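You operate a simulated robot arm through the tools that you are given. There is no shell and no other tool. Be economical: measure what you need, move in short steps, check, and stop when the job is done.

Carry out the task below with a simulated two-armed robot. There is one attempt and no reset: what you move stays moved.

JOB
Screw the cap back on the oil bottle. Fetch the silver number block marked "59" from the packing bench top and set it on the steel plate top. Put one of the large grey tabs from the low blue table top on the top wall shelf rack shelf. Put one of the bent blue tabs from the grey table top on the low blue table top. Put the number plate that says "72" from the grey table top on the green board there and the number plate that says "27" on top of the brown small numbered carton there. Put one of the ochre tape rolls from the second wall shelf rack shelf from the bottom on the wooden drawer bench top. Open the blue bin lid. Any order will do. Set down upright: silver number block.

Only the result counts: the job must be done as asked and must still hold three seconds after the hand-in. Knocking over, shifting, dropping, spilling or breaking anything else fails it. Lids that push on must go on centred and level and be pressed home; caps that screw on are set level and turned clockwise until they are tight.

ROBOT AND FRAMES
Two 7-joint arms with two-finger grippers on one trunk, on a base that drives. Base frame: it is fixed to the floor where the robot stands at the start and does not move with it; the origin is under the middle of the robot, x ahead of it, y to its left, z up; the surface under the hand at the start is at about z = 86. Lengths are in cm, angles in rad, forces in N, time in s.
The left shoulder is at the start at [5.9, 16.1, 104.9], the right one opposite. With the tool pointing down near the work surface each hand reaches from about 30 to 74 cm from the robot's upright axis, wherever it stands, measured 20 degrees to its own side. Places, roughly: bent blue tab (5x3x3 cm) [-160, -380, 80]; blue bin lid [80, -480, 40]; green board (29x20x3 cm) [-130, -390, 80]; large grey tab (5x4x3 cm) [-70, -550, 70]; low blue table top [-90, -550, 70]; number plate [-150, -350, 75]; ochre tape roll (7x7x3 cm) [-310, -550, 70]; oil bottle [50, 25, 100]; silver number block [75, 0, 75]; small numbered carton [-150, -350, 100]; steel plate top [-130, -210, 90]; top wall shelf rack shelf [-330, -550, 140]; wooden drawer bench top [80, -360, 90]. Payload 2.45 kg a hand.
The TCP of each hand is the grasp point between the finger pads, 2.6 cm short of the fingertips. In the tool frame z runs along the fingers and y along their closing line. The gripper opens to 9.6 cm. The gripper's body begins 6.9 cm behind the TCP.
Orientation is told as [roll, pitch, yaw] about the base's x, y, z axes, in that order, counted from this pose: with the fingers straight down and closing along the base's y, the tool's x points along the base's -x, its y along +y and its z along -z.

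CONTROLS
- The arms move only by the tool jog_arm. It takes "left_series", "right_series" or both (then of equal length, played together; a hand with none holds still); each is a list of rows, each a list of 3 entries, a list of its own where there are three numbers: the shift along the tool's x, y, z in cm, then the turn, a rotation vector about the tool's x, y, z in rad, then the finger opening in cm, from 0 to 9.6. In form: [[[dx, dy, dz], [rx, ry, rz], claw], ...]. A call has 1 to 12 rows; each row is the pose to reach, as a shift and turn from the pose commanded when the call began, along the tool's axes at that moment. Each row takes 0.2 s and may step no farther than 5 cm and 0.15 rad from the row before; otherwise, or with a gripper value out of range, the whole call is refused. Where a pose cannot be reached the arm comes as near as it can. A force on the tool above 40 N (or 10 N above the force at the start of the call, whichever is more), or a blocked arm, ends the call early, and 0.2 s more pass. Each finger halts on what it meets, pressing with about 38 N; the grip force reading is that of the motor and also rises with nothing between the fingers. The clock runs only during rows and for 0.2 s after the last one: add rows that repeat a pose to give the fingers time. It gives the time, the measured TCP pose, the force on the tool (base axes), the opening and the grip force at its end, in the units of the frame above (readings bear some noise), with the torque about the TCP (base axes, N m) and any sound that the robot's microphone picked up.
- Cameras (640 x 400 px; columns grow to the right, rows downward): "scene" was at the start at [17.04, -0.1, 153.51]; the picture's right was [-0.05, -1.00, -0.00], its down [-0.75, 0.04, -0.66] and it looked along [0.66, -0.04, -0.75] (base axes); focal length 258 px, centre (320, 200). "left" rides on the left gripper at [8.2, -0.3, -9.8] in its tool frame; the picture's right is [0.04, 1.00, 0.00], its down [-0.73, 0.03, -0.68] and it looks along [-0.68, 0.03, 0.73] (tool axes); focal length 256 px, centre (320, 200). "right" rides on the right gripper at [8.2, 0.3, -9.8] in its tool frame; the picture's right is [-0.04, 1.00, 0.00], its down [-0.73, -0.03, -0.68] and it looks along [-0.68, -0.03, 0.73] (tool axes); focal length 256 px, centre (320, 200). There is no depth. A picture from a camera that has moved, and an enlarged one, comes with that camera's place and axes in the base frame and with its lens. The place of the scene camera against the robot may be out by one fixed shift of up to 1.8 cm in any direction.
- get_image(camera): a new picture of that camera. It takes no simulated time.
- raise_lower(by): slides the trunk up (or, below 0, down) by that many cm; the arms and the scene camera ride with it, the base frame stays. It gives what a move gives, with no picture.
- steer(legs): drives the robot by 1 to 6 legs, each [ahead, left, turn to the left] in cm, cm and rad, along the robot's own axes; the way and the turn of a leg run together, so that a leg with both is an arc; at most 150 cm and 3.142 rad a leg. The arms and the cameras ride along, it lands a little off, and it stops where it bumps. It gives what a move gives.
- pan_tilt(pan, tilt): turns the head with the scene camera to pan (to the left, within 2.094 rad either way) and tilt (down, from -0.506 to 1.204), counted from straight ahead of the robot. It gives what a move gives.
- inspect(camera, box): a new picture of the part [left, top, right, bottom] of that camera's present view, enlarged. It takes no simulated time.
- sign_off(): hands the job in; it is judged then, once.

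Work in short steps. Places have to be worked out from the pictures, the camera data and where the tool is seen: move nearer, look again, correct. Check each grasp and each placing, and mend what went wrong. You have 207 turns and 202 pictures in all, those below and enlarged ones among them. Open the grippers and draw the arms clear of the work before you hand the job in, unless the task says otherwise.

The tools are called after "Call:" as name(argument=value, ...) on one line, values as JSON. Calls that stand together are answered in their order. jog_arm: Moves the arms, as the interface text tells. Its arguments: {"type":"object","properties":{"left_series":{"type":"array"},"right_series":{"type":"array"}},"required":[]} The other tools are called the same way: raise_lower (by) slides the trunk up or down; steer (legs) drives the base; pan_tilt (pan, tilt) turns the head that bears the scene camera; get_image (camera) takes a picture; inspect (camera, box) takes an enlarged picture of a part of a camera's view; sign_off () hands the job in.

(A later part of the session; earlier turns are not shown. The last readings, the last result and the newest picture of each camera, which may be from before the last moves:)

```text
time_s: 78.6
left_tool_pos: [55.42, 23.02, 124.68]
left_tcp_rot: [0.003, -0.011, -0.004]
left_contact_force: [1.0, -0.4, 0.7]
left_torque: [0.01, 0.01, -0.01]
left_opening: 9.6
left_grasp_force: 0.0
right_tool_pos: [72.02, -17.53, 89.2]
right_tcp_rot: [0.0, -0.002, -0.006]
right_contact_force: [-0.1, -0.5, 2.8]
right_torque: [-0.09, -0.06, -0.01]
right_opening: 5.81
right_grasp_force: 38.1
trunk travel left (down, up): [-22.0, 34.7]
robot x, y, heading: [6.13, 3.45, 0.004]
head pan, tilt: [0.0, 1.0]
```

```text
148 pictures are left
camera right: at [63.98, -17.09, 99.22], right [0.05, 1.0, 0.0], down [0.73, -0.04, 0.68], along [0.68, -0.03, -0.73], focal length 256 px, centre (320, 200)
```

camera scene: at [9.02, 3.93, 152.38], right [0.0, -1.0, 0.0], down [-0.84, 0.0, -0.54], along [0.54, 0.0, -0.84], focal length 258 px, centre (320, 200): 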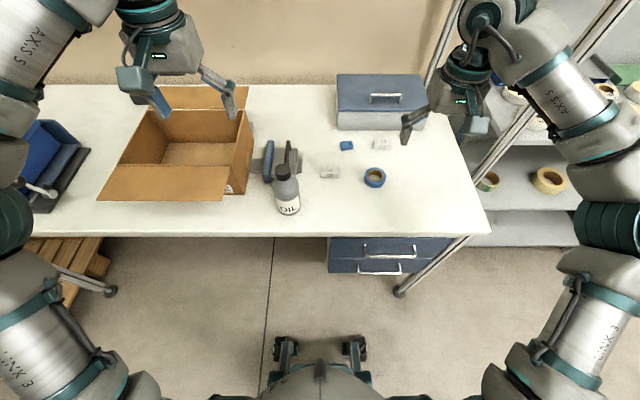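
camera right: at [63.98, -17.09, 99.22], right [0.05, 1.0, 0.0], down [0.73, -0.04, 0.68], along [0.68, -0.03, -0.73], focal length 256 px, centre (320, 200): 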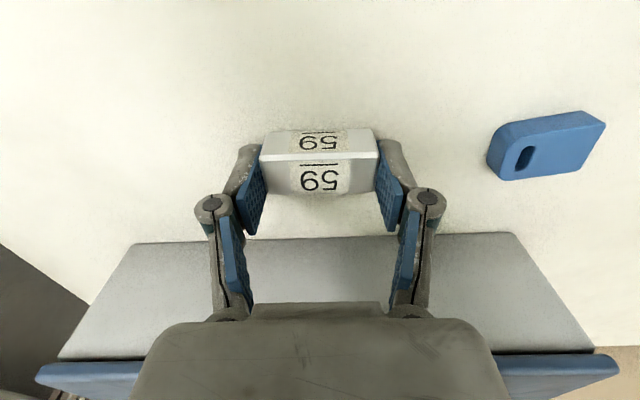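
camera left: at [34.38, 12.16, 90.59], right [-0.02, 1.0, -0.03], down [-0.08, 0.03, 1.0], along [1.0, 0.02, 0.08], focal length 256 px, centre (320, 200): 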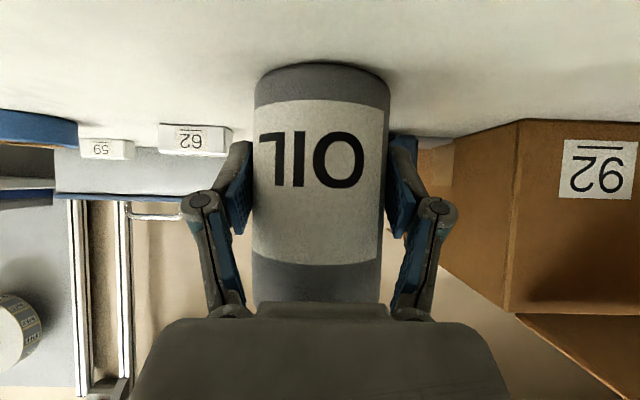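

Block gripped (5.8 cm). Lift, retract, back away, and look around.

Call:
jog_arm(right_series=[[[0, 0, -3], [0, 0, 0], 5], [[0, 0, -7], [0, 0, 0], 5], [[0, 0, -11], [0, 0, 0], 5], [[0, 0, -15], [0, 0, 0], 5], [[0, 0, -19], [0, 0, 0], 5], [[3, 0, -23], [0, 0, 0], 5], [[6.5, 0, -26], [0, 0, 0], 5], [[11, 0, -27], [0, 0, 0], 5], [[15, 0, -27], [0, 0, 0], 5], [[19, 0, -27], [0, 0, 0], 5], [[22, 0, -27], [0, 0, 0], 5], [[22, 0, -27], [0, 0, 0], 5]])

Call:
steer(legs=[[-50, 0, 0]])

Call:
pan_tilt(pan=-1.5, tilt=0.35)

Call:
get_image(camera="scene")

Call:
pan_tilt(pan=-2.09, tilt=0.35)

Call:
get_image(camera="scene")

```text
time_s: 81.2
left_tool_pos: [55.26, 22.9, 124.59]
left_tcp_rot: [0.001, -0.01, -0.006]
left_contact_force: [-0.2, -0.5, -0.7]
left_torque: [-0.01, 0.01, 0.03]
left_opening: 9.59
left_grasp_force: 0.1
right_tool_pos: [50.09, -17.37, 116.23]
right_tcp_rot: [0.002, -0.001, -0.007]
right_contact_force: [0.1, -0.4, -1.4]
right_torque: [-0.02, 0.0, -0.01]
right_opening: 5.85
right_grasp_force: 38.2
trunk travel left (down, up): [-22.0, 34.7]
robot x, y, heading: [6.06, 3.66, -0.003]
head pan, tilt: [0.0, 1.0]
```

```text
time_s: 84.1
left_tool_pos: [5.8, 22.93, 124.57]
left_tcp_rot: [0.003, -0.01, -0.001]
left_contact_force: [-0.2, -0.3, -0.4]
left_torque: [0.01, 0.02, 0.01]
left_opening: 9.57
left_grasp_force: 0.0
right_tool_pos: [0.54, -17.47, 116.17]
right_tcp_rot: [0.001, -0.001, -0.001]
right_contact_force: [-0.6, -0.9, -1.6]
right_torque: [0.0, -0.02, 0.04]
right_opening: 5.81
right_grasp_force: 38.0
trunk travel left (down, up): [-22.0, 34.7]
robot x, y, heading: [-43.59, 3.67, 0.004]
head pan, tilt: [0.0, 1.0]
```

```text
time_s: 85.7
left_tool_pos: [5.18, 22.97, 124.9]
left_tcp_rot: [0.001, -0.014, -0.002]
left_contact_force: [-0.2, -0.1, -1.0]
left_torque: [0.03, 0.03, 0.02]
left_opening: 9.61
left_grasp_force: 0.1
right_tool_pos: [0.1, -17.39, 116.32]
right_tcp_rot: [0.001, -0.006, -0.001]
right_contact_force: [-0.5, -0.5, -0.8]
right_torque: [-0.01, 0.0, -0.01]
right_opening: 5.83
right_grasp_force: 37.9
trunk travel left (down, up): [-22.0, 34.7]
robot x, y, heading: [-43.53, 3.6, 0.005]
head pan, tilt: [-1.499, 0.351]
```

```text
147 pictures are left
camera scene: at [-33.68, -5.43, 157.84], right [-1.0, -0.08, 0.0], down [-0.03, 0.34, -0.94], along [0.07, -0.94, -0.34], focal length 258 px, centre (320, 200)
```

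scene: 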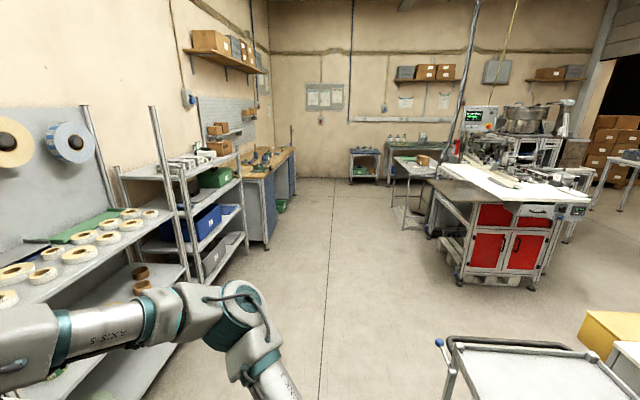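

```text
time_s: 86.7
left_tool_pos: [5.3, 23.03, 124.93]
left_tcp_rot: [0.001, -0.014, -0.001]
left_contact_force: [-0.1, 0.3, -0.3]
left_torque: [0.0, 0.01, 0.01]
left_opening: 9.63
left_grasp_force: 0.0
right_tool_pos: [0.1, -17.32, 116.31]
right_tcp_rot: [0.002, -0.004, -0.003]
right_contact_force: [0.1, 0.5, -0.9]
right_torque: [0.01, -0.01, 0.01]
right_opening: 5.84
right_grasp_force: 38.3
trunk travel left (down, up): [-22.0, 34.7]
robot x, y, heading: [-43.5, 3.55, 0.007]
head pan, tilt: [-2.089, 0.351]
```

```text
146 pictures are left
camera scene: at [-38.98, -4.25, 157.87], right [-0.87, 0.49, 0.0], down [0.16, 0.3, -0.94], along [-0.46, -0.82, -0.34], focal length 258 px, centre (320, 200)
```

scene: 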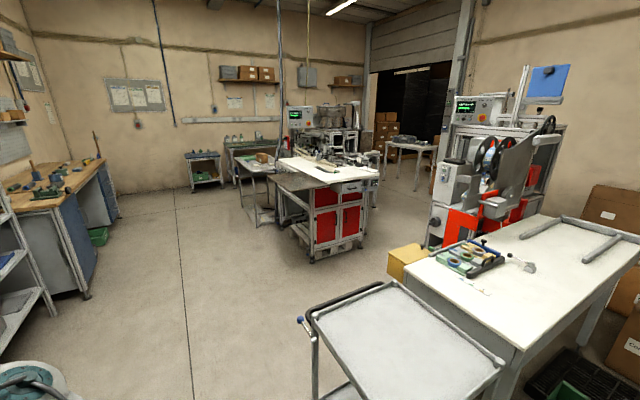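

The steel plate is the dark plate at about (-132, -215, 90) on the red machine cabinet. I'll go down the aisle at x≈-18.

Call:
steer(legs=[[25, 0, 0], [0, 0, -1.571], [120, 0, 0], [113, 0, 0]])

Call:
pan_tilt(pan=-1.5, tilt=0.6)

Call:
get_image(camera="scene")

```text
time_s: 103.4
left_tool_pos: [0.56, -278.03, 124.85]
left_tcp_rot: [0.002, -0.014, -1.574]
left_contact_force: [0.2, -0.1, -0.7]
left_torque: [0.0, 0.01, 0.0]
left_opening: 9.57
left_grasp_force: 0.1
right_tool_pos: [-39.86, -272.75, 116.34]
right_tcp_rot: [0.004, -0.007, -1.574]
right_contact_force: [-0.6, 0.0, -0.5]
right_torque: [-0.01, -0.01, 0.02]
right_opening: 5.81
right_grasp_force: 37.9
trunk travel left (down, up): [-22.0, 34.7]
robot x, y, heading: [-19.16, -228.76, -1.569]
head pan, tilt: [-2.089, 0.351]
```

```text
time_s: 104.4
left_tool_pos: [0.47, -277.49, 125.05]
left_tcp_rot: [0.002, -0.017, -1.575]
left_contact_force: [0.1, 0.7, 0.5]
left_torque: [0.01, -0.04, 0.01]
left_opening: 9.61
left_grasp_force: 0.0
right_tool_pos: [-39.84, -272.48, 116.52]
right_tcp_rot: [0.002, -0.008, -1.574]
right_contact_force: [-0.1, -0.1, -0.5]
right_torque: [-0.03, 0.01, 0.0]
right_opening: 5.81
right_grasp_force: 38.0
trunk travel left (down, up): [-22.0, 34.7]
robot x, y, heading: [-18.75, -229.23, -1.565]
head pan, tilt: [-1.499, 0.6]
```

```text
145 pictures are left
camera scene: at [-27.55, -238.41, 155.58], right [-0.07, 1.0, 0.0], down [0.56, 0.05, -0.82], along [-0.82, -0.06, -0.57], focal length 258 px, centre (320, 200)
```

scene: 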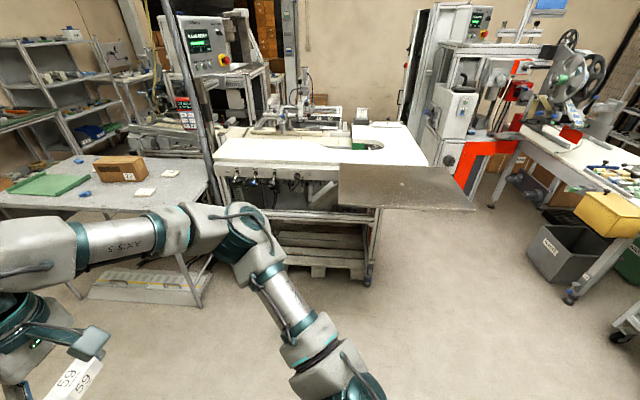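

The steel plate spans x -158..-119, y -237..-177. I'll turn to face -x and approach to about x=-70.

Call:
steer(legs=[[0, 0, -1.573], [50, 0, 0]])

Call:
pan_tilt(pan=-0.3, tilt=0.8)

Call:
get_image(camera="scene")

```text
time_s: 111.1
left_tool_pos: [-117.56, -249.76, 125.07]
left_tcp_rot: [0.001, -0.017, -3.133]
left_contact_force: [-0.2, 0.5, -0.7]
left_torque: [0.01, -0.02, 0.0]
left_opening: 9.58
left_grasp_force: 0.1
right_tool_pos: [-112.71, -209.33, 116.65]
right_tcp_rot: [0.001, -0.011, -3.133]
right_contact_force: [0.3, 0.1, -1.1]
right_torque: [-0.02, -0.02, -0.01]
right_opening: 5.8
right_grasp_force: 38.2
trunk travel left (down, up): [-22.0, 34.7]
robot x, y, heading: [-69.49, -230.06, -3.127]
head pan, tilt: [-1.499, 0.6]
```

```text
time_s: 112.5
left_tool_pos: [-117.11, -249.84, 125.21]
left_tcp_rot: [0.001, -0.02, -3.132]
left_contact_force: [0.4, 1.3, 0.4]
left_torque: [-0.01, 0.0, 0.02]
left_opening: 9.61
left_grasp_force: 0.0
right_tool_pos: [-112.47, -209.38, 116.83]
right_tcp_rot: [0.001, -0.012, -3.134]
right_contact_force: [0.9, -0.1, -2.2]
right_torque: [0.04, -0.01, -0.04]
right_opening: 5.82
right_grasp_force: 38.0
trunk travel left (down, up): [-22.0, 34.7]
robot x, y, heading: [-69.38, -229.65, -3.131]
head pan, tilt: [-0.3, 0.799]
```

```text
144 pictures are left
camera scene: at [-85.9, -227.25, 153.86], right [0.28, 0.96, 0.0], down [0.69, -0.2, -0.69], along [-0.67, 0.2, -0.72], focal length 258 px, centre (320, 200)
```

scene: 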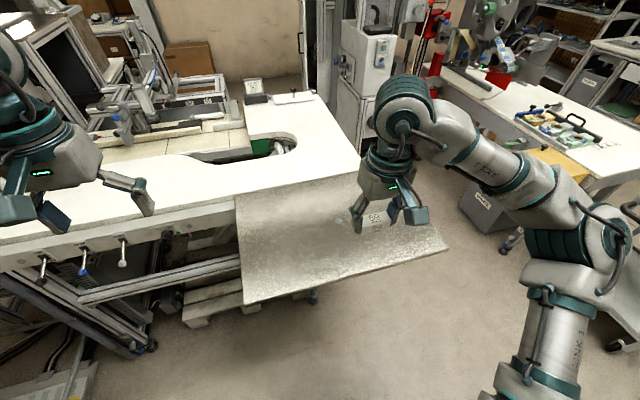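

Lower the block above the plate at about (-132, -207).

Call:
jog_arm(right_series=[[[-4.5, -1, 0], [0, 0.006, 0], 5], [[-9, -1, 1], [0, 0.012, 0], 5], [[-13.5, -2, 2], [0, 0.012, 0], 5], [[-17.5, -2.4, 4], [0, 0.012, 0], 5], [[-19.5, -2.4, 8], [0, 0.012, 0], 5], [[-19.5, -2.4, 12], [0, 0.012, 0], 5], [[-19.5, -2.4, 16], [0, 0.012, 0], 5], [[-19.5, -2.4, 18], [0, 0.012, 0], 5], [[-19.5, -2.4, 18], [0, 0.012, 0], 5]])

Call:
get_image(camera="right")

Call:
get_image(camera="scene")

```text
time_s: 114.5
left_tool_pos: [-117.22, -249.84, 125.39]
left_tcp_rot: [0.003, -0.021, -3.132]
left_contact_force: [0.0, -0.7, 0.0]
left_torque: [0.02, 0.04, -0.03]
left_opening: 9.62
left_grasp_force: 0.0
right_tool_pos: [-132.14, -207.3, 99.0]
right_tcp_rot: [0.003, -0.003, -3.134]
right_contact_force: [-0.1, 0.4, -1.5]
right_torque: [0.0, 0.0, 0.0]
right_opening: 5.83
right_grasp_force: 37.8
trunk travel left (down, up): [-22.0, 34.7]
robot x, y, heading: [-69.21, -229.94, -3.126]
head pan, tilt: [-0.3, 0.799]
```

```text
143 pictures are left
camera right: at [-123.91, -207.47, 109.0], right [-0.03, -1.0, 0.0], down [-0.73, 0.03, 0.68], along [-0.68, 0.02, -0.73], focal length 256 px, centre (320, 200)
```

right: 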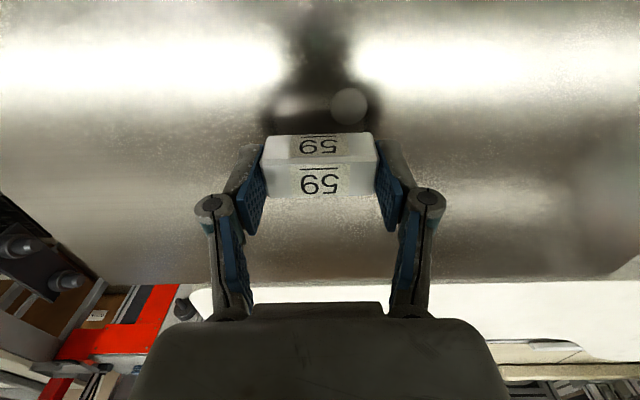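

```text
142 pictures are left
camera scene: at [-85.99, -227.28, 153.86], right [0.28, 0.96, 0.0], down [0.69, -0.2, -0.69], along [-0.67, 0.2, -0.72], focal length 258 px, centre (320, 200)
```

scene: 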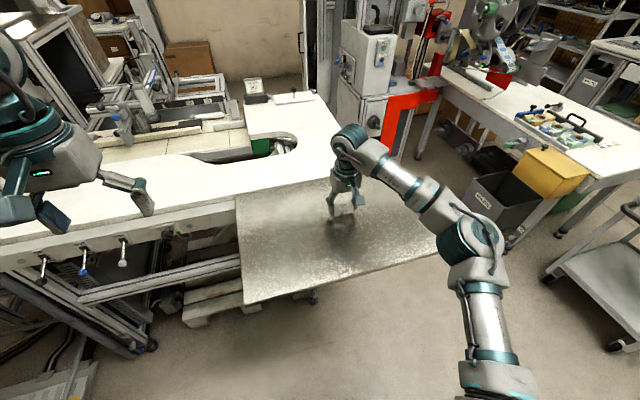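

Lower slowly to contact.

Call:
jog_arm(right_series=[[[0, 0, 2], [0, 0.003, 0], 5], [[0, 0, 4], [0, 0.003, 0], 5], [[0, 0, 4.5], [0, 0.003, 0], 5], [[0, 0, 4.9], [0, 0.003, 0], 5], [[0, 0, 5.2], [0, 0.003, 0], 5], [[0, 0, 5.4], [0, 0.003, 0], 5], [[0, 0, 5.6], [0, 0.003, 0], 5]])

```text
time_s: 115.1
left_tool_pos: [-116.77, -249.82, 125.44]
left_tcp_rot: [0.002, -0.026, -3.134]
left_contact_force: [-0.9, -0.6, -0.5]
left_torque: [0.0, -0.1, 0.0]
left_opening: 9.57
left_grasp_force: 0.1
right_tool_pos: [-132.1, -207.3, 96.83]
right_tcp_rot: [0.005, -0.016, -3.134]
right_contact_force: [8.1, 0.9, 13.2]
right_torque: [0.54, -0.37, -0.29]
right_opening: 5.83
right_grasp_force: 38.2
trunk travel left (down, up): [-22.0, 34.7]
robot x, y, heading: [-69.39, -230.01, -3.122]
head pan, tilt: [-0.3, 0.799]
stopped in row 2 (right hand): the force on the tool passed its limit at 51 N (the readings are from after the stop); the commanded pose is now the measured one
```

Contact at plate z≈93.6. Level, relax slightly, and check.

Call:
jog_arm(right_series=[[[0, 0, -0.1], [0, 0.01, 0], 5], [[0, 0, 0], [0, 0.014, 0], 5], [[0, 0, 0], [0, 0.014, 0], 5]])

Call:
inspect(camera="scene", box=[300, 160, 390, 250])

```text
time_s: 115.9
left_tool_pos: [-116.65, -249.95, 125.61]
left_tcp_rot: [0.0, -0.027, -3.132]
left_contact_force: [0.3, 0.7, 0.1]
left_torque: [0.0, 0.04, 0.01]
left_opening: 9.6
left_grasp_force: 0.0
right_tool_pos: [-132.15, -207.28, 96.8]
right_tcp_rot: [0.004, -0.005, -3.134]
right_contact_force: [-1.3, 0.9, 15.7]
right_torque: [0.4, 0.17, 0.03]
right_opening: 5.82
right_grasp_force: 37.6
trunk travel left (down, up): [-22.0, 34.7]
robot x, y, heading: [-69.63, -230.34, -3.127]
head pan, tilt: [-0.3, 0.799]
```

```text
4.44 times, centred on (345, 205) of scene
camera zoom: at [-85.78, -227.41, 153.91], right [0.28, 0.96, 0.0], down [0.69, -0.2, -0.7], along [-0.67, 0.2, -0.72], focal length 1147 px, centre (209, 178)
```

zoom: 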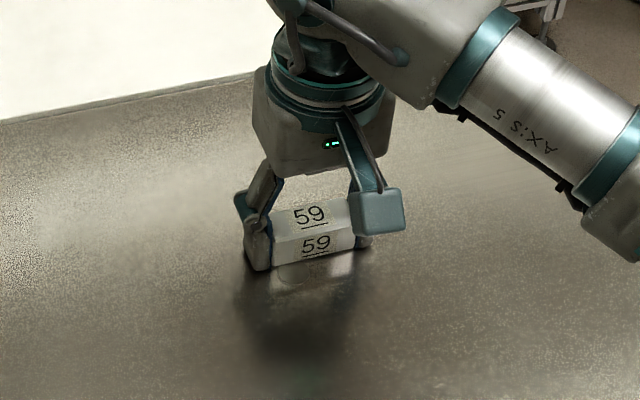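

The block rests on the plate. Open, rise, and view.

Call:
jog_arm(right_series=[[[0, 0, 0], [0, 0, 0], 7], [[0, 0, 0], [0, 0, 0], 9.6], [[0, 0, 0], [0, 0, 0], 9.6], [[0, 0, -4], [0, 0, 0], 9.6], [[0, 0, -8], [0, 0, 0], 9.6], [[0, 0, -12], [0, 0, 0], 9.6], [[0, 0, -16], [0, 0, 0], 9.6], [[4, 0, -18], [0, 0, 0], 9.6], [[8, 0, -20], [0, 0, 0], 9.6], [[12, 0, -20], [0, 0, 0], 9.6], [[16, 0, -20], [0, 0, 0], 9.6], [[18, 0, -20], [0, 0, 0], 9.6]])

Call:
inspect(camera="scene", box=[280, 160, 400, 280])

```text
time_s: 118.5
left_tool_pos: [-116.84, -249.68, 125.48]
left_tcp_rot: [0.003, -0.025, -3.133]
left_contact_force: [-0.5, -0.2, -0.2]
left_torque: [-0.02, -0.01, 0.02]
left_opening: 9.59
left_grasp_force: 0.1
right_tool_pos: [-114.09, -207.01, 116.53]
right_tcp_rot: [0.004, -0.002, -3.135]
right_contact_force: [-0.1, -0.2, 0.5]
right_torque: [0.0, -0.01, -0.03]
right_opening: 9.57
right_grasp_force: 0.1
trunk travel left (down, up): [-22.0, 34.7]
robot x, y, heading: [-69.49, -230.23, -3.125]
head pan, tilt: [-0.3, 0.799]
```

```text
3.33 times, centred on (340, 220) of scene
camera zoom: at [-85.91, -227.24, 153.87], right [0.28, 0.96, 0.0], down [0.69, -0.2, -0.69], along [-0.67, 0.2, -0.72], focal length 861 px, centre (253, 133)
```

zoom: 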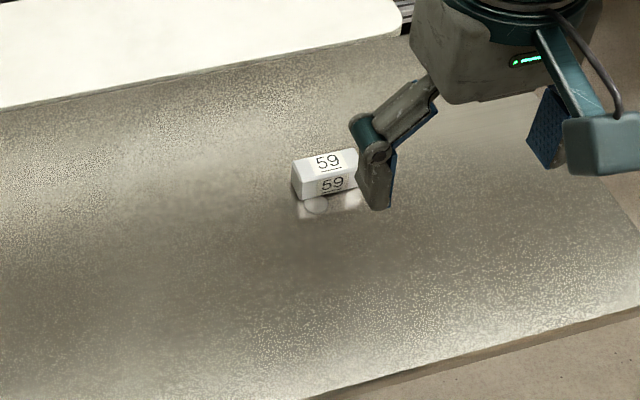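

Block 59 placed upright. Next the grey table around (-150, -370): turn, drive along, turn back.

Call:
steer(legs=[[0, 0, 1.565], [145, 0, 0], [0, 0, -1.571]])

Call:
pan_tilt(pan=0, tilt=0.7)

Call:
get_image(camera="scene")

```text
time_s: 133.3
left_tool_pos: [-117.05, -393.32, 125.57]
left_tcp_rot: [0.002, -0.025, 3.13]
left_contact_force: [0.1, 0.1, 0.9]
left_torque: [0.02, -0.01, 0.0]
left_opening: 9.59
left_grasp_force: 0.0
right_tool_pos: [-113.5, -350.56, 116.51]
right_tcp_rot: [0.004, -0.001, 3.129]
right_contact_force: [-0.4, -1.2, 0.2]
right_torque: [-0.03, 0.02, 0.02]
right_opening: 9.61
right_grasp_force: 0.0
trunk travel left (down, up): [-22.0, 34.7]
robot x, y, heading: [-69.18, -373.84, 3.133]
head pan, tilt: [-0.3, 0.799]
```

```text
time_s: 134.1
left_tool_pos: [-116.57, -393.33, 125.79]
left_tcp_rot: [0.001, -0.03, 3.129]
left_contact_force: [0.3, -1.3, -0.1]
left_torque: [0.01, 0.01, 0.03]
left_opening: 9.59
left_grasp_force: 0.1
right_tool_pos: [-113.08, -350.56, 116.62]
right_tcp_rot: [0.004, -0.005, 3.129]
right_contact_force: [0.4, 0.7, -0.4]
right_torque: [-0.01, 0.0, 0.02]
right_opening: 9.6
right_grasp_force: 0.0
trunk travel left (down, up): [-22.0, 34.7]
robot x, y, heading: [-69.2, -374.59, 3.139]
head pan, tilt: [0.0, 0.7]
```

```text
139 pictures are left
camera scene: at [-86.52, -373.71, 154.69], right [0.01, 1.0, 0.0], down [0.65, 0.0, -0.76], along [-0.76, 0.0, -0.65], focal length 258 px, centre (320, 200)
```

scene: 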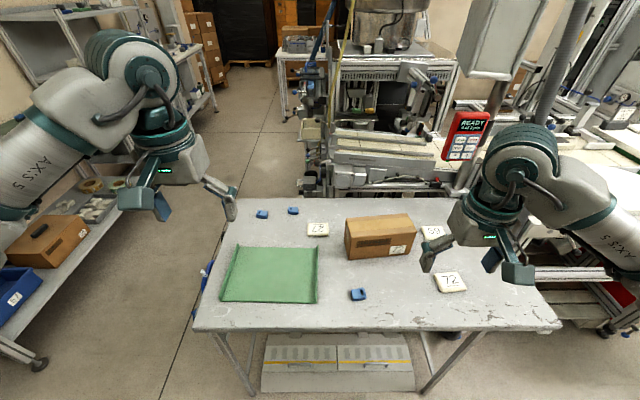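

Call:
inspect(camera="scene", box=[200, 190, 500, 320])

Call:
inspect(camera="scene", box=[300, 205, 460, 265])

```text
2.13 times, centred on (350, 255) of scene
camera zoom: at [-86.52, -373.71, 154.69], right [0.01, 1.0, 0.0], down [0.65, 0.0, -0.76], along [-0.76, 0.0, -0.65], focal length 551 px, centre (256, 83)
```

zoom: 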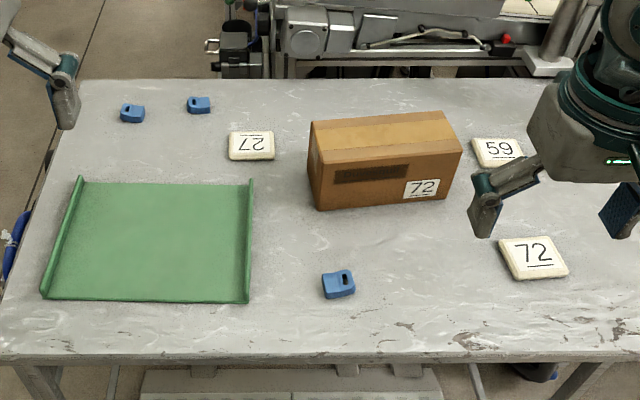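

```text
4.00 times, centred on (380, 235) of scene
camera zoom: at [-86.52, -373.71, 154.69], right [0.01, 1.0, 0.0], down [0.65, 0.0, -0.76], along [-0.76, 0.0, -0.65], focal length 1033 px, centre (80, 60)
```

zoom: 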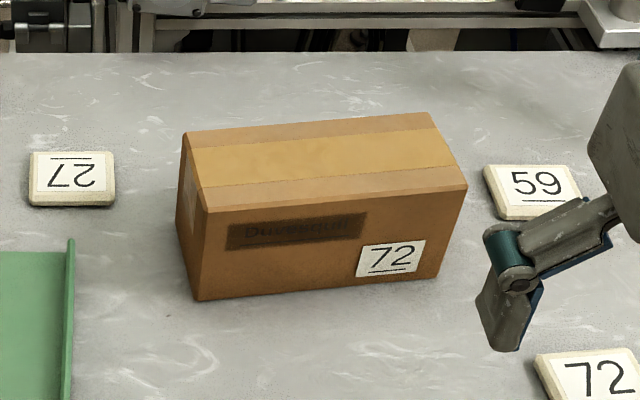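

Call:
inspect(camera="scene", box=[300, 218, 336, 240])

```text
16.00 times, centred on (318, 229) of scene
camera zoom: at [-86.52, -373.71, 154.69], right [0.01, 1.0, 0.0], down [0.65, 0.0, -0.76], along [-0.76, 0.0, -0.65], focal length 4131 px, centre (352, -264)
```

zoom: 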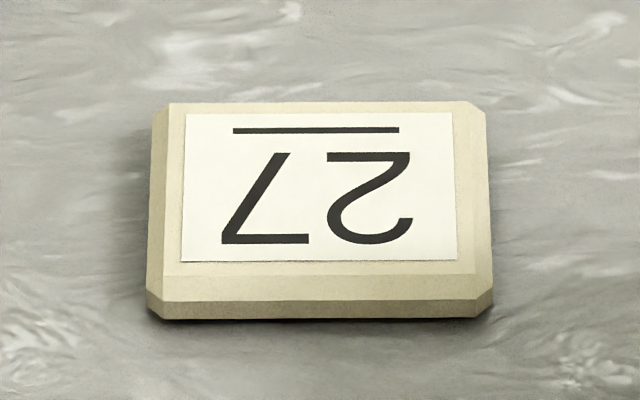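

Plate "27" is the upside-down one at (-158,-374); "72" is at (-134,-330). I'll come nearer and turn toward the "72" plate.

Call:
steer(legs=[[16, 0, 0], [0, 0, -0.38]])

```text
time_s: 136.7
left_tool_pos: [-136.32, -374.27, 125.7]
left_tcp_rot: [-0.002, -0.028, 2.747]
left_contact_force: [-0.8, -0.9, -0.1]
left_torque: [-0.02, -0.01, 0.0]
left_opening: 9.59
left_grasp_force: 0.1
right_tool_pos: [-117.16, -335.99, 116.89]
right_tcp_rot: [0.001, -0.006, 2.748]
right_contact_force: [-0.2, -0.6, 0.6]
right_torque: [0.03, -0.03, 0.02]
right_opening: 9.6
right_grasp_force: 0.1
trunk travel left (down, up): [-22.0, 34.7]
robot x, y, heading: [-85.52, -374.07, 2.756]
head pan, tilt: [0.0, 0.7]
```

Call:
jog_arm(right_series=[[[-3.5, 0, 2], [0, 0, 0], 9.6], [[-7, 0, 4], [0, 0, 0], 9.6], [[-10.5, 0.3, 6], [0, 0, 0], 9.6], [[-14, 0.6, 8], [0, 0, 0], 9.6], [[-17.8, 0.9, 10], [0, 0, 0], 9.6], [[-17.8, 0.9, 12], [0, 0, 0], 9.6], [[-17.8, 0.9, 12], [0, 0, 0], 9.6]])

Call:
get_image(camera="right")

```text
time_s: 138.3
left_tool_pos: [-135.87, -374.3, 125.95]
left_tcp_rot: [0.002, -0.032, 2.747]
left_contact_force: [0.7, 0.8, -0.2]
left_torque: [0.0, 0.02, -0.01]
left_opening: 9.6
left_grasp_force: 0.1
right_tool_pos: [-133.55, -329.97, 105.08]
right_tcp_rot: [0.002, -0.009, 2.748]
right_contact_force: [0.5, 0.0, -0.4]
right_torque: [-0.02, 0.02, -0.02]
right_opening: 9.59
right_grasp_force: 0.1
trunk travel left (down, up): [-22.0, 34.7]
robot x, y, heading: [-85.32, -374.05, 2.755]
head pan, tilt: [0.0, 0.7]
```

```text
135 pictures are left
camera right: at [-125.95, -333.36, 115.04], right [-0.42, -0.91, 0.0], down [-0.66, 0.31, 0.69], along [-0.62, 0.29, -0.73], focal length 256 px, centre (320, 200)
```

right: 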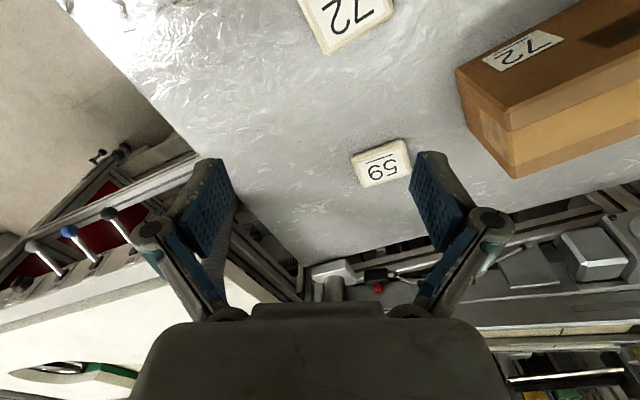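

The table top is at about z=83; plate 72 is centred near (-130.2, -334.3) with its long side along y. I'll move over it and turn the wrist to close along x.

Call:
jog_arm(right_series=[[[1, 0.5, 0], [0, 0, 0.14], 9.6], [[2, 1, 0], [0, 0, 0.28], 9.6], [[3, 1.6, 0], [0, 0, 0.42], 9.6], [[4, 2.2, 0], [0, 0, 0.56], 9.6], [[4.75, 2.7, 1], [0, 0, 0.7], 9.6], [[4.75, 2.7, 2], [0, 0, 0.84], 9.6], [[4.75, 2.7, 3], [0, 0, 0.98], 9.6], [[4.75, 2.7, 4], [0, 0, 1.12], 9.6], [[4.75, 2.7, 5], [0, 0, 1.2], 9.6], [[4.75, 2.7, 5], [0, 0, 1.2], 9.6]])

Call:
get_image(camera="right")

```text
time_s: 140.5
left_tool_pos: [-136.0, -374.24, 125.87]
left_tcp_rot: [0.0, -0.033, 2.747]
left_contact_force: [-0.2, -0.4, -1.0]
left_torque: [-0.03, -0.03, 0.02]
left_opening: 9.59
left_grasp_force: 0.2
right_tool_pos: [-130.26, -334.4, 100.05]
right_tcp_rot: [0.01, 0.001, 1.546]
right_contact_force: [0.1, 0.4, -0.1]
right_torque: [0.0, 0.01, 0.01]
right_opening: 9.61
right_grasp_force: 0.1
trunk travel left (down, up): [-22.0, 34.7]
robot x, y, heading: [-85.32, -374.34, 2.762]
head pan, tilt: [0.0, 0.7]
```

```text
134 pictures are left
camera right: at [-130.6, -342.44, 110.1], right [-1.0, 0.06, 0.01], down [0.05, 0.73, 0.68], along [0.04, 0.68, -0.73], focal length 256 px, centre (320, 200)
```

right: 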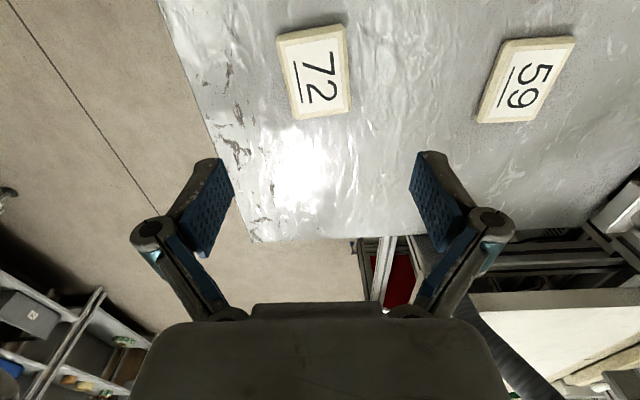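

Plate axis is turned about 7°; I'll correct yaw, centre, and descend part-way to judge height.

Call:
jog_arm(right_series=[[[0.3, -0.3, 2], [0, 0, -0.07], 9.6], [[0.3, -0.3, 5], [0, 0, -0.14], 9.6], [[0.3, -0.3, 8], [0, 0, -0.14], 9.6], [[0.3, -0.3, 11], [0, 0, -0.14], 9.6], [[0.3, -0.3, 11], [0, 0, -0.14], 9.6]])

Call:
get_image(camera="right")

```text
time_s: 141.7
left_tool_pos: [-135.92, -374.33, 125.87]
left_tcp_rot: [0.002, -0.031, 2.748]
left_contact_force: [0.8, -0.2, 0.7]
left_torque: [0.02, 0.02, 0.03]
left_opening: 9.62
left_grasp_force: 0.0
right_tool_pos: [-130.16, -334.61, 89.02]
right_tcp_rot: [0.009, -0.001, 1.687]
right_contact_force: [-0.9, 0.1, 0.9]
right_torque: [-0.02, -0.01, 0.0]
right_opening: 9.59
right_grasp_force: 0.1
trunk travel left (down, up): [-22.0, 34.7]
robot x, y, heading: [-85.4, -374.12, 2.752]
head pan, tilt: [0.0, 0.7]
```

```text
133 pictures are left
camera right: at [-129.27, -342.73, 99.09], right [-1.0, -0.08, 0.01], down [-0.05, 0.73, 0.68], along [-0.06, 0.68, -0.73], focal length 256 px, centre (320, 200)
```

right: 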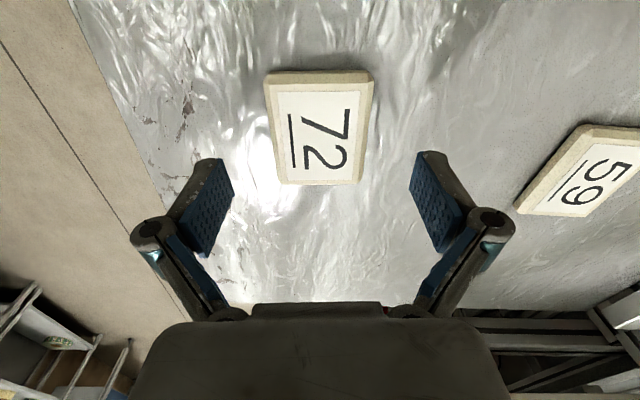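

Two views give plate top z≈82.9 (table ≈81). Descend to TCP ≈84 and grip.

Call:
jog_arm(right_series=[[[0, 0, 3], [0, 0, 0], 9.6], [[0, 0, 4.4], [0, 0, 0], 9.6], [[0, 0, 4.8], [0, 0, 0], 9.6], [[0, 0, 5], [0, 0, 0], 9.6], [[0, 0, 5], [0, 0, 0], 6.5], [[0, 0, 5], [0, 0, 0], 4], [[0, 0, 5], [0, 0, 0], 3.5], [[0, 0, 5], [0, 0, 0], 3.5]])

Call:
get_image(camera="right")

```text
time_s: 143.1
left_tool_pos: [-134.98, -374.57, 126.34]
left_tcp_rot: [0.002, -0.04, 2.748]
left_contact_force: [0.0, -0.2, 0.2]
left_torque: [0.03, 0.0, 0.0]
left_opening: 9.62
left_grasp_force: 0.1
right_tool_pos: [-129.54, -334.7, 85.35]
right_tcp_rot: [0.019, -0.005, 1.685]
right_contact_force: [13.6, 5.1, 37.5]
right_torque: [0.02, -1.69, 0.37]
right_opening: 6.23
right_grasp_force: 16.4
trunk travel left (down, up): [-22.0, 34.7]
robot x, y, heading: [-85.25, -373.72, 2.753]
head pan, tilt: [0.0, 0.7]
stopped in row 6 (right hand): the force on the tool passed its limit at 48 N (the readings are from after the stop); the commanded pose is now the measured one
```

```text
132 pictures are left
camera right: at [-128.53, -342.67, 95.25], right [-1.0, -0.07, 0.02], down [-0.04, 0.73, 0.68], along [-0.07, 0.68, -0.73], focal length 256 px, centre (320, 200)
```

right: 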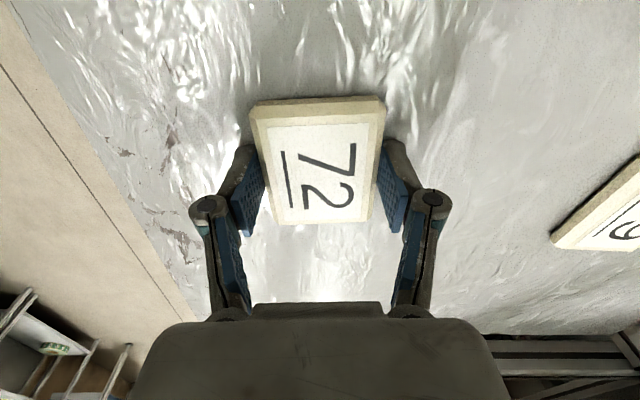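

The fingertips touched the table (table ≈82.6). Raise 0.35 and close.

Call:
jog_arm(right_series=[[[0, 0, -0.35], [0, 0, 0], 6.6], [[0, 0, -0.35], [-0.012, 0, 0], 6.6], [[0, 0, -0.35], [-0.012, 0, 0], 5], [[0, 0, -0.35], [-0.012, 0, 0], 4.5], [[0, 0, -0.35], [-0.012, 0, 0], 4.5]])

Call:
jog_arm(right_series=[[[0, 0, -2], [0, 0, 0], 4.5], [[0, 0, -5], [0, 0, 0], 4.5], [[0, 0, -8], [0, 0, 0], 4.5], [[0, 0, -12], [0, 0, 0], 4.5], [[0, 0, -16], [0, 0, 0], 4.5], [[0, 0, -16], [0, 0, 0], 4.5]])

Call:
get_image(camera="right")

```text
time_s: 144.3
left_tool_pos: [-135.25, -374.45, 126.28]
left_tcp_rot: [0.003, -0.037, 2.746]
left_contact_force: [0.6, 0.1, -0.6]
left_torque: [-0.03, 0.01, 0.04]
left_opening: 9.6
left_grasp_force: 0.0
right_tool_pos: [-129.55, -334.69, 85.29]
right_tcp_rot: [0.027, -0.004, 1.688]
right_contact_force: [10.2, 6.8, 41.0]
right_torque: [0.19, -1.85, 0.23]
right_opening: 6.45
right_grasp_force: 14.6
trunk travel left (down, up): [-22.0, 34.7]
robot x, y, heading: [-84.91, -374.22, 2.752]
head pan, tilt: [0.0, 0.7]
```

```text
time_s: 145.7
left_tool_pos: [-135.72, -374.4, 125.94]
left_tcp_rot: [0.002, -0.032, 2.745]
left_contact_force: [-0.6, -0.8, -0.9]
left_torque: [0.02, -0.06, 0.02]
left_opening: 9.59
left_grasp_force: 0.1
right_tool_pos: [-129.44, -334.65, 100.86]
right_tcp_rot: [0.019, -0.004, 1.688]
right_contact_force: [-0.2, 1.0, -0.7]
right_torque: [0.0, 0.0, -0.01]
right_opening: 6.1
right_grasp_force: 38.0
trunk travel left (down, up): [-22.0, 34.7]
robot x, y, heading: [-84.78, -374.14, 2.755]
head pan, tilt: [0.0, 0.7]
```

```text
131 pictures are left
camera right: at [-128.59, -342.72, 110.78], right [-1.0, -0.08, 0.02], down [-0.04, 0.73, 0.68], along [-0.07, 0.68, -0.73], focal length 256 px, centre (320, 200)
```

right: 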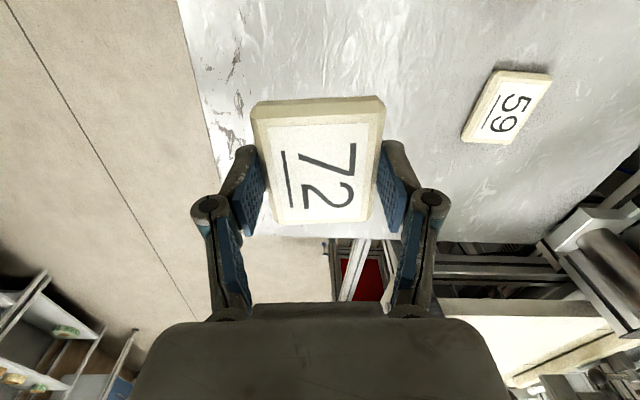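

Plate 72 is held (6.1 cm). Raise a bit and turn the base left 0.8 rad toward the green board.

Call:
jog_arm(right_series=[[[0, 0, -4], [0.019, 0, 0], 4.5], [[0, 0, -8], [0.019, 0, 0], 4.5], [[0, 0, -8], [0.019, 0, 0], 4.5]])

Call:
steer(legs=[[0, 0, 0.8]])

Call:
get_image(camera="right")

Call:
get_image(camera="scene")

```text
time_s: 146.5
left_tool_pos: [-135.81, -374.32, 125.97]
left_tcp_rot: [0.004, -0.031, 2.749]
left_contact_force: [-1.2, 1.1, 0.4]
left_torque: [-0.01, 0.01, -0.04]
left_opening: 9.58
left_grasp_force: 0.0
right_tool_pos: [-129.35, -334.55, 108.74]
right_tcp_rot: [0.0, -0.002, 1.689]
right_contact_force: [0.1, -1.4, -1.1]
right_torque: [-0.03, -0.01, -0.02]
right_opening: 6.08
right_grasp_force: 37.5
trunk travel left (down, up): [-22.0, 34.7]
robot x, y, heading: [-85.38, -374.3, 2.755]
head pan, tilt: [0.0, 0.7]
```

```text
time_s: 149.0
left_tool_pos: [-120.13, -410.58, 126.11]
left_tcp_rot: [0.001, -0.034, -2.737]
left_contact_force: [-1.1, -0.3, 0.2]
left_torque: [0.0, -0.02, 0.0]
left_opening: 9.58
left_grasp_force: 0.0
right_tool_pos: [-144.39, -378.15, 108.84]
right_tcp_rot: [0.001, -0.003, 2.487]
right_contact_force: [-0.3, -1.2, -0.3]
right_torque: [-0.02, 0.0, 0.0]
right_opening: 6.09
right_grasp_force: 37.8
trunk travel left (down, up): [-22.0, 34.7]
robot x, y, heading: [-85.59, -374.18, -2.732]
head pan, tilt: [0.0, 0.7]
```

```text
130 pictures are left
camera right: at [-137.95, -383.34, 118.87], right [-0.64, -0.77, 0.0], down [-0.56, 0.47, 0.68], along [-0.52, 0.43, -0.73], focal length 256 px, centre (320, 200)
```

right: 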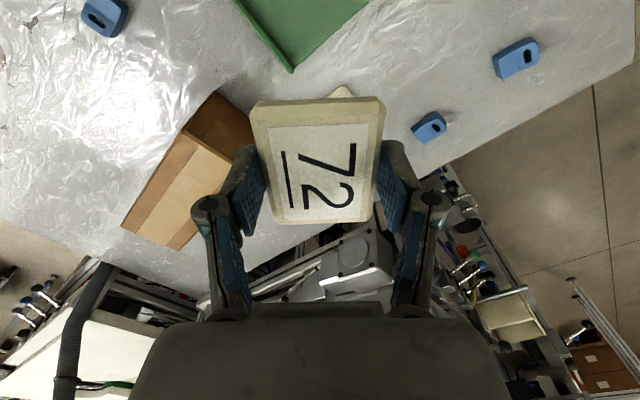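

```text
129 pictures are left
camera scene: at [-101.18, -380.75, 154.67], right [-0.4, 0.92, 0.0], down [0.59, 0.26, -0.76], along [-0.7, -0.3, -0.65], focal length 258 px, centre (320, 200)
```

scene: 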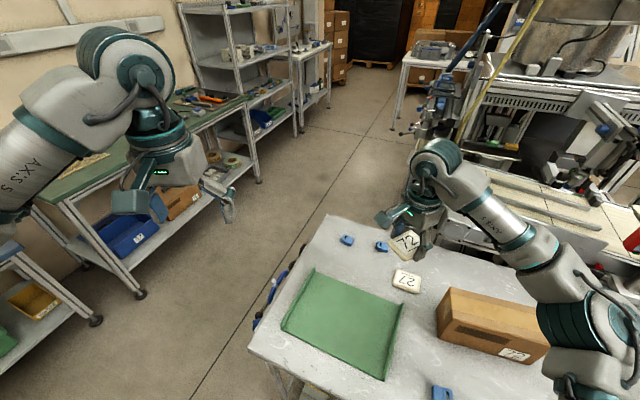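

Move the plate above the board centre (≈(-134, -389)) and look before lowering.

Call:
jog_arm(right_series=[[[4, 0.6, 0], [0, 0, 0], 4.5], [[8, 1.2, 0], [0, 0, 0], 4.5], [[12, 1.8, 0], [0, 0, 0], 4.5], [[14.85, 2.27, 1], [0, 0, 0], 4.5], [[14.85, 2.27, 5], [0, 0, 0], 4.5], [[14.85, 2.27, 9], [0, 0, 0], 4.5], [[14.85, 2.27, 13], [0, 0, 0], 4.5], [[14.85, 2.27, 16], [0, 0, 0], 4.5], [[14.85, 2.27, 16], [0, 0, 0], 4.5]])

Call:
get_image(camera="right")

Call:
inspect(camera="scene", box=[250, 220, 450, 400])

```text
time_s: 151.0
left_tool_pos: [-119.76, -410.41, 126.28]
left_tcp_rot: [0.003, -0.038, -2.738]
left_contact_force: [-0.1, 0.2, -0.1]
left_torque: [0.0, 0.04, 0.0]
left_opening: 9.57
left_grasp_force: 0.1
right_tool_pos: [-133.76, -389.07, 93.2]
right_tcp_rot: [0.005, -0.005, 2.485]
right_contact_force: [0.1, 0.8, 0.1]
right_torque: [-0.01, 0.03, 0.02]
right_opening: 6.1
right_grasp_force: 38.0
trunk travel left (down, up): [-22.0, 34.7]
robot x, y, heading: [-85.09, -374.09, -2.733]
head pan, tilt: [0.0, 0.7]
```

```text
128 pictures are left
camera right: at [-127.25, -394.16, 103.09], right [-0.64, -0.77, 0.01], down [-0.56, 0.47, 0.68], along [-0.53, 0.43, -0.73], focal length 256 px, centre (320, 200)
```

right: 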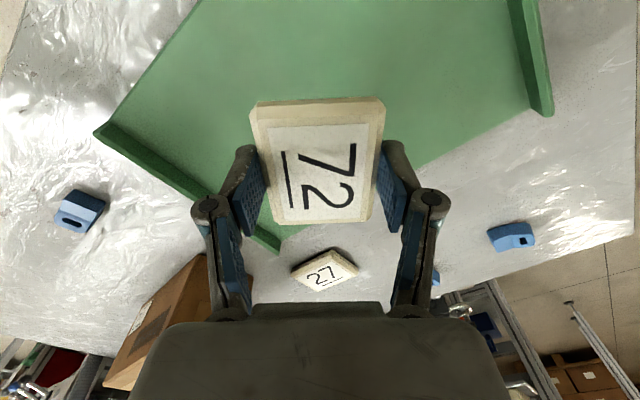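

```text
2.22 times, centred on (350, 310) of scene
camera zoom: at [-101.06, -380.9, 154.69], right [-0.4, 0.92, 0.0], down [0.59, 0.26, -0.76], along [-0.7, -0.3, -0.65], focal length 574 px, centre (253, -44)
```

zoom: 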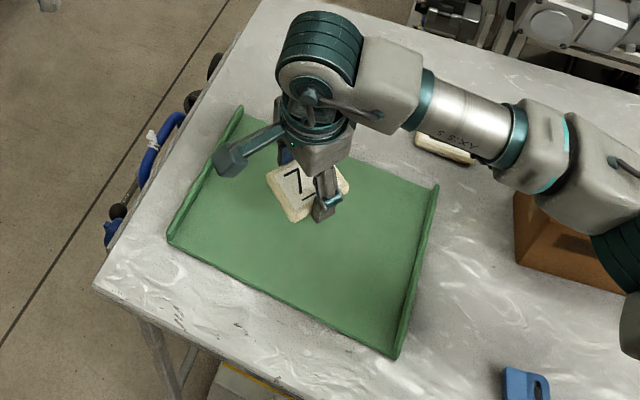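

Plate is over the board centre. Lower to contact.

Call:
jog_arm(right_series=[[[0, 0, 3], [0, 0, 0], 4.5], [[0, 0, 5], [0, 0, 0], 4.5], [[0, 0, 5.8], [0, 0, 0], 4.5], [[0, 0, 6.3], [0, 0, 0], 4.5], [[0, 0, 6.6], [0, 0, 0], 4.5], [[0, 0, 6.9], [0, 0, 0], 4.5], [[0, 0, 7.2], [0, 0, 0], 4.5], [[0, 0, 7.5], [0, 0, 0], 4.5], [[0, 0, 7.8], [0, 0, 0], 4.5]])

```text
time_s: 153.1
left_tool_pos: [-119.5, -410.18, 126.32]
left_tcp_rot: [0.002, -0.041, -2.737]
left_contact_force: [-0.3, -1.1, -0.6]
left_torque: [0.01, 0.01, 0.0]
left_opening: 9.62
left_grasp_force: 0.0
right_tool_pos: [-133.68, -388.87, 85.83]
right_tcp_rot: [0.017, -0.006, 2.486]
right_contact_force: [3.4, 2.9, 14.4]
right_torque: [0.25, -0.43, -0.02]
right_opening: 6.13
right_grasp_force: 38.2
trunk travel left (down, up): [-22.0, 34.7]
robot x, y, heading: [-85.26, -374.25, -2.728]
head pan, tilt: [0.0, 0.7]
stopped in row 9 (right hand): the force on the tool passed its limit at 42 N (the readings are from after the stop); the commanded pose is now the measured one
```

Contact made. Release, rise and check.

Call:
jog_arm(right_series=[[[0, 0, -0.1], [0, 0, 0], 4.5], [[0, 0, -0.1], [0, 0, 0], 7], [[0, 0, -0.1], [0, 0, 0], 9], [[0, 0, -0.1], [0, 0, 0], 9.6], [[0, 0, -4], [0.017, 0, 0], 9.6], [[0, 0, -8], [0.017, 0, 0], 9.6], [[0, 0, -12], [0.017, 0, 0], 9.6], [[0, 0, -16], [0.017, 0, 0], 9.6], [[0, 0, -20], [0.017, 0, 0], 9.6]])

Call:
get_image(camera="right")

```text
time_s: 155.1
left_tool_pos: [-119.41, -410.25, 126.44]
left_tcp_rot: [0.0, -0.042, -2.737]
left_contact_force: [1.0, 0.5, 0.6]
left_torque: [0.01, 0.04, -0.03]
left_opening: 9.6
left_grasp_force: 0.1
right_tool_pos: [-133.31, -388.8, 105.69]
right_tcp_rot: [-0.002, -0.007, 2.486]
right_contact_force: [0.9, -0.4, 0.2]
right_torque: [0.0, 0.03, 0.03]
right_opening: 9.61
right_grasp_force: 0.1
trunk travel left (down, up): [-22.0, 34.7]
robot x, y, heading: [-85.54, -374.27, -2.726]
head pan, tilt: [0.0, 0.7]
```

```text
126 pictures are left
camera right: at [-126.84, -394.06, 115.73], right [-0.64, -0.77, 0.0], down [-0.56, 0.47, 0.68], along [-0.52, 0.44, -0.73], focal length 256 px, centre (320, 200)
```

right: 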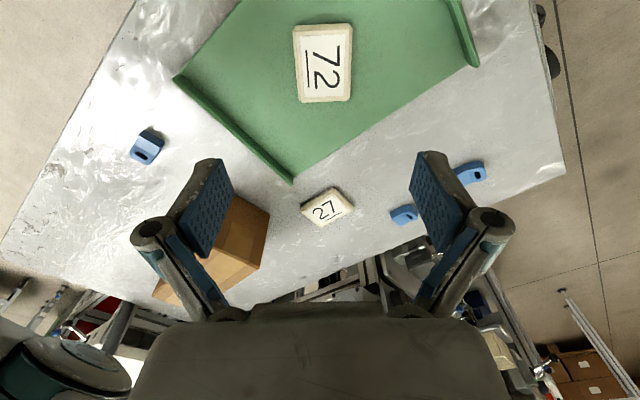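

72 lies on the green board. Plate 27 is at (-151.5, -374.8); move above it and turn to close along x.

Call:
jog_arm(right_series=[[[-4, 0, 0], [0, 0, 0.1], 9.6], [[-8, 0, 0], [0, 0, 0.2], 9.6], [[-12, 0, 0], [0, 0, 0.34], 9.6], [[-16, 0, 0], [0, 0, 0.48], 9.6], [[-20, 0, 1], [0, 0, 0.62], 9.6], [[-23, 0, 3], [0, 0, 0.76], 9.6], [[-23, 0, 5], [0, 0, 0.9], 9.6], [[-23, 0, 7], [0, 0, 0.915], 9.6], [[-23, 0, 7], [0, 0, 0.915], 9.6]])

Call:
get_image(camera="right")

```text
time_s: 157.1
left_tool_pos: [-119.6, -410.23, 126.45]
left_tcp_rot: [0.002, -0.04, -2.737]
left_contact_force: [0.3, -0.1, 0.6]
left_torque: [-0.02, 0.03, 0.01]
left_opening: 9.59
left_grasp_force: 0.1
right_tool_pos: [-151.7, -374.55, 98.83]
right_tcp_rot: [0.002, -0.003, 1.569]
right_contact_force: [0.0, 0.0, 1.1]
right_torque: [0.01, 0.0, 0.02]
right_opening: 9.6
right_grasp_force: 0.0
trunk travel left (down, up): [-22.0, 34.7]
robot x, y, heading: [-85.26, -374.1, -2.73]
head pan, tilt: [0.0, 0.7]
```

```text
125 pictures are left
camera right: at [-151.82, -382.69, 108.89], right [-1.0, 0.04, 0.0], down [0.03, 0.73, 0.68], along [0.03, 0.68, -0.73], focal length 256 px, centre (320, 200)
```

right: 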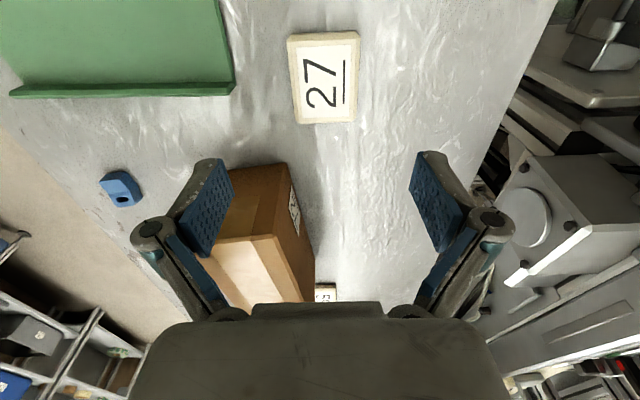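

Aligned. Descend and grip 27.

Call:
jog_arm(right_series=[[[0.3, 0.15, 4], [0, 0, 0], 9.6], [[0.3, 0.15, 8], [0, 0, 0], 9.6], [[0.3, 0.15, 12], [0, 0, 0], 9.6], [[0.3, 0.15, 13], [0, 0, 0], 9.6], [[0.3, 0.15, 13.2], [0, 0, 0], 9.6], [[0.3, 0.15, 13.2], [0, 0, 0], 7], [[0.3, 0.15, 13.2], [0, 0, 0], 5], [[0.3, 0.15, 13.2], [0, 0, 0], 4.5], [[0.3, 0.15, 13.2], [0, 0, 0], 4.5]])

Call:
jog_arm(right_series=[[[0, 0, -4], [0, 0, 0], 4.5], [[0, 0, -8], [0, 0, 0], 4.5], [[0, 0, -12], [0, 0, 0], 4.5], [[0, 0, -16], [0, 0, 0], 4.5], [[0, 0, -20], [0, 0, 0], 4.5], [[0, 0, -20], [0, 0, 0], 4.5]])

Call:
get_image(camera="right")

```text
time_s: 159.1
left_tool_pos: [-119.57, -410.14, 126.37]
left_tcp_rot: [0.002, -0.04, -2.736]
left_contact_force: [1.0, -0.5, -0.3]
left_torque: [0.01, 0.0, 0.01]
left_opening: 9.58
left_grasp_force: 0.0
right_tool_pos: [-151.81, -374.94, 85.63]
right_tcp_rot: [0.002, -0.004, 1.569]
right_contact_force: [-1.2, 0.5, 0.1]
right_torque: [-0.04, 0.03, -0.02]
right_opening: 6.09
right_grasp_force: 37.4
trunk travel left (down, up): [-22.0, 34.7]
robot x, y, heading: [-85.29, -374.05, -2.735]
head pan, tilt: [0.0, 0.7]
```

```text
time_s: 160.5
left_tool_pos: [-119.55, -410.24, 126.41]
left_tcp_rot: [0.002, -0.038, -2.737]
left_contact_force: [-0.7, 0.4, 0.5]
left_torque: [0.01, 0.01, 0.0]
left_opening: 9.61
left_grasp_force: 0.0
right_tool_pos: [-151.72, -374.99, 105.6]
right_tcp_rot: [0.003, -0.007, 1.569]
right_contact_force: [0.1, -0.5, -0.3]
right_torque: [0.02, 0.0, -0.02]
right_opening: 6.11
right_grasp_force: 38.4
trunk travel left (down, up): [-22.0, 34.7]
robot x, y, heading: [-85.16, -374.17, -2.729]
head pan, tilt: [0.0, 0.7]
```

```text
124 pictures are left
camera right: at [-151.9, -383.15, 115.64], right [-1.0, 0.04, 0.0], down [0.03, 0.73, 0.68], along [0.03, 0.68, -0.73], focal length 256 px, centre (320, 200)
```

right: 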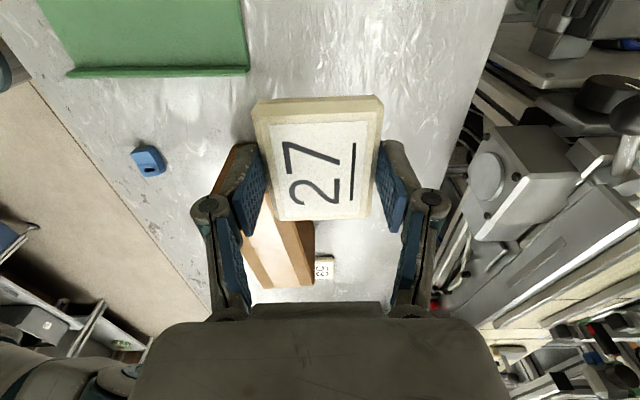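

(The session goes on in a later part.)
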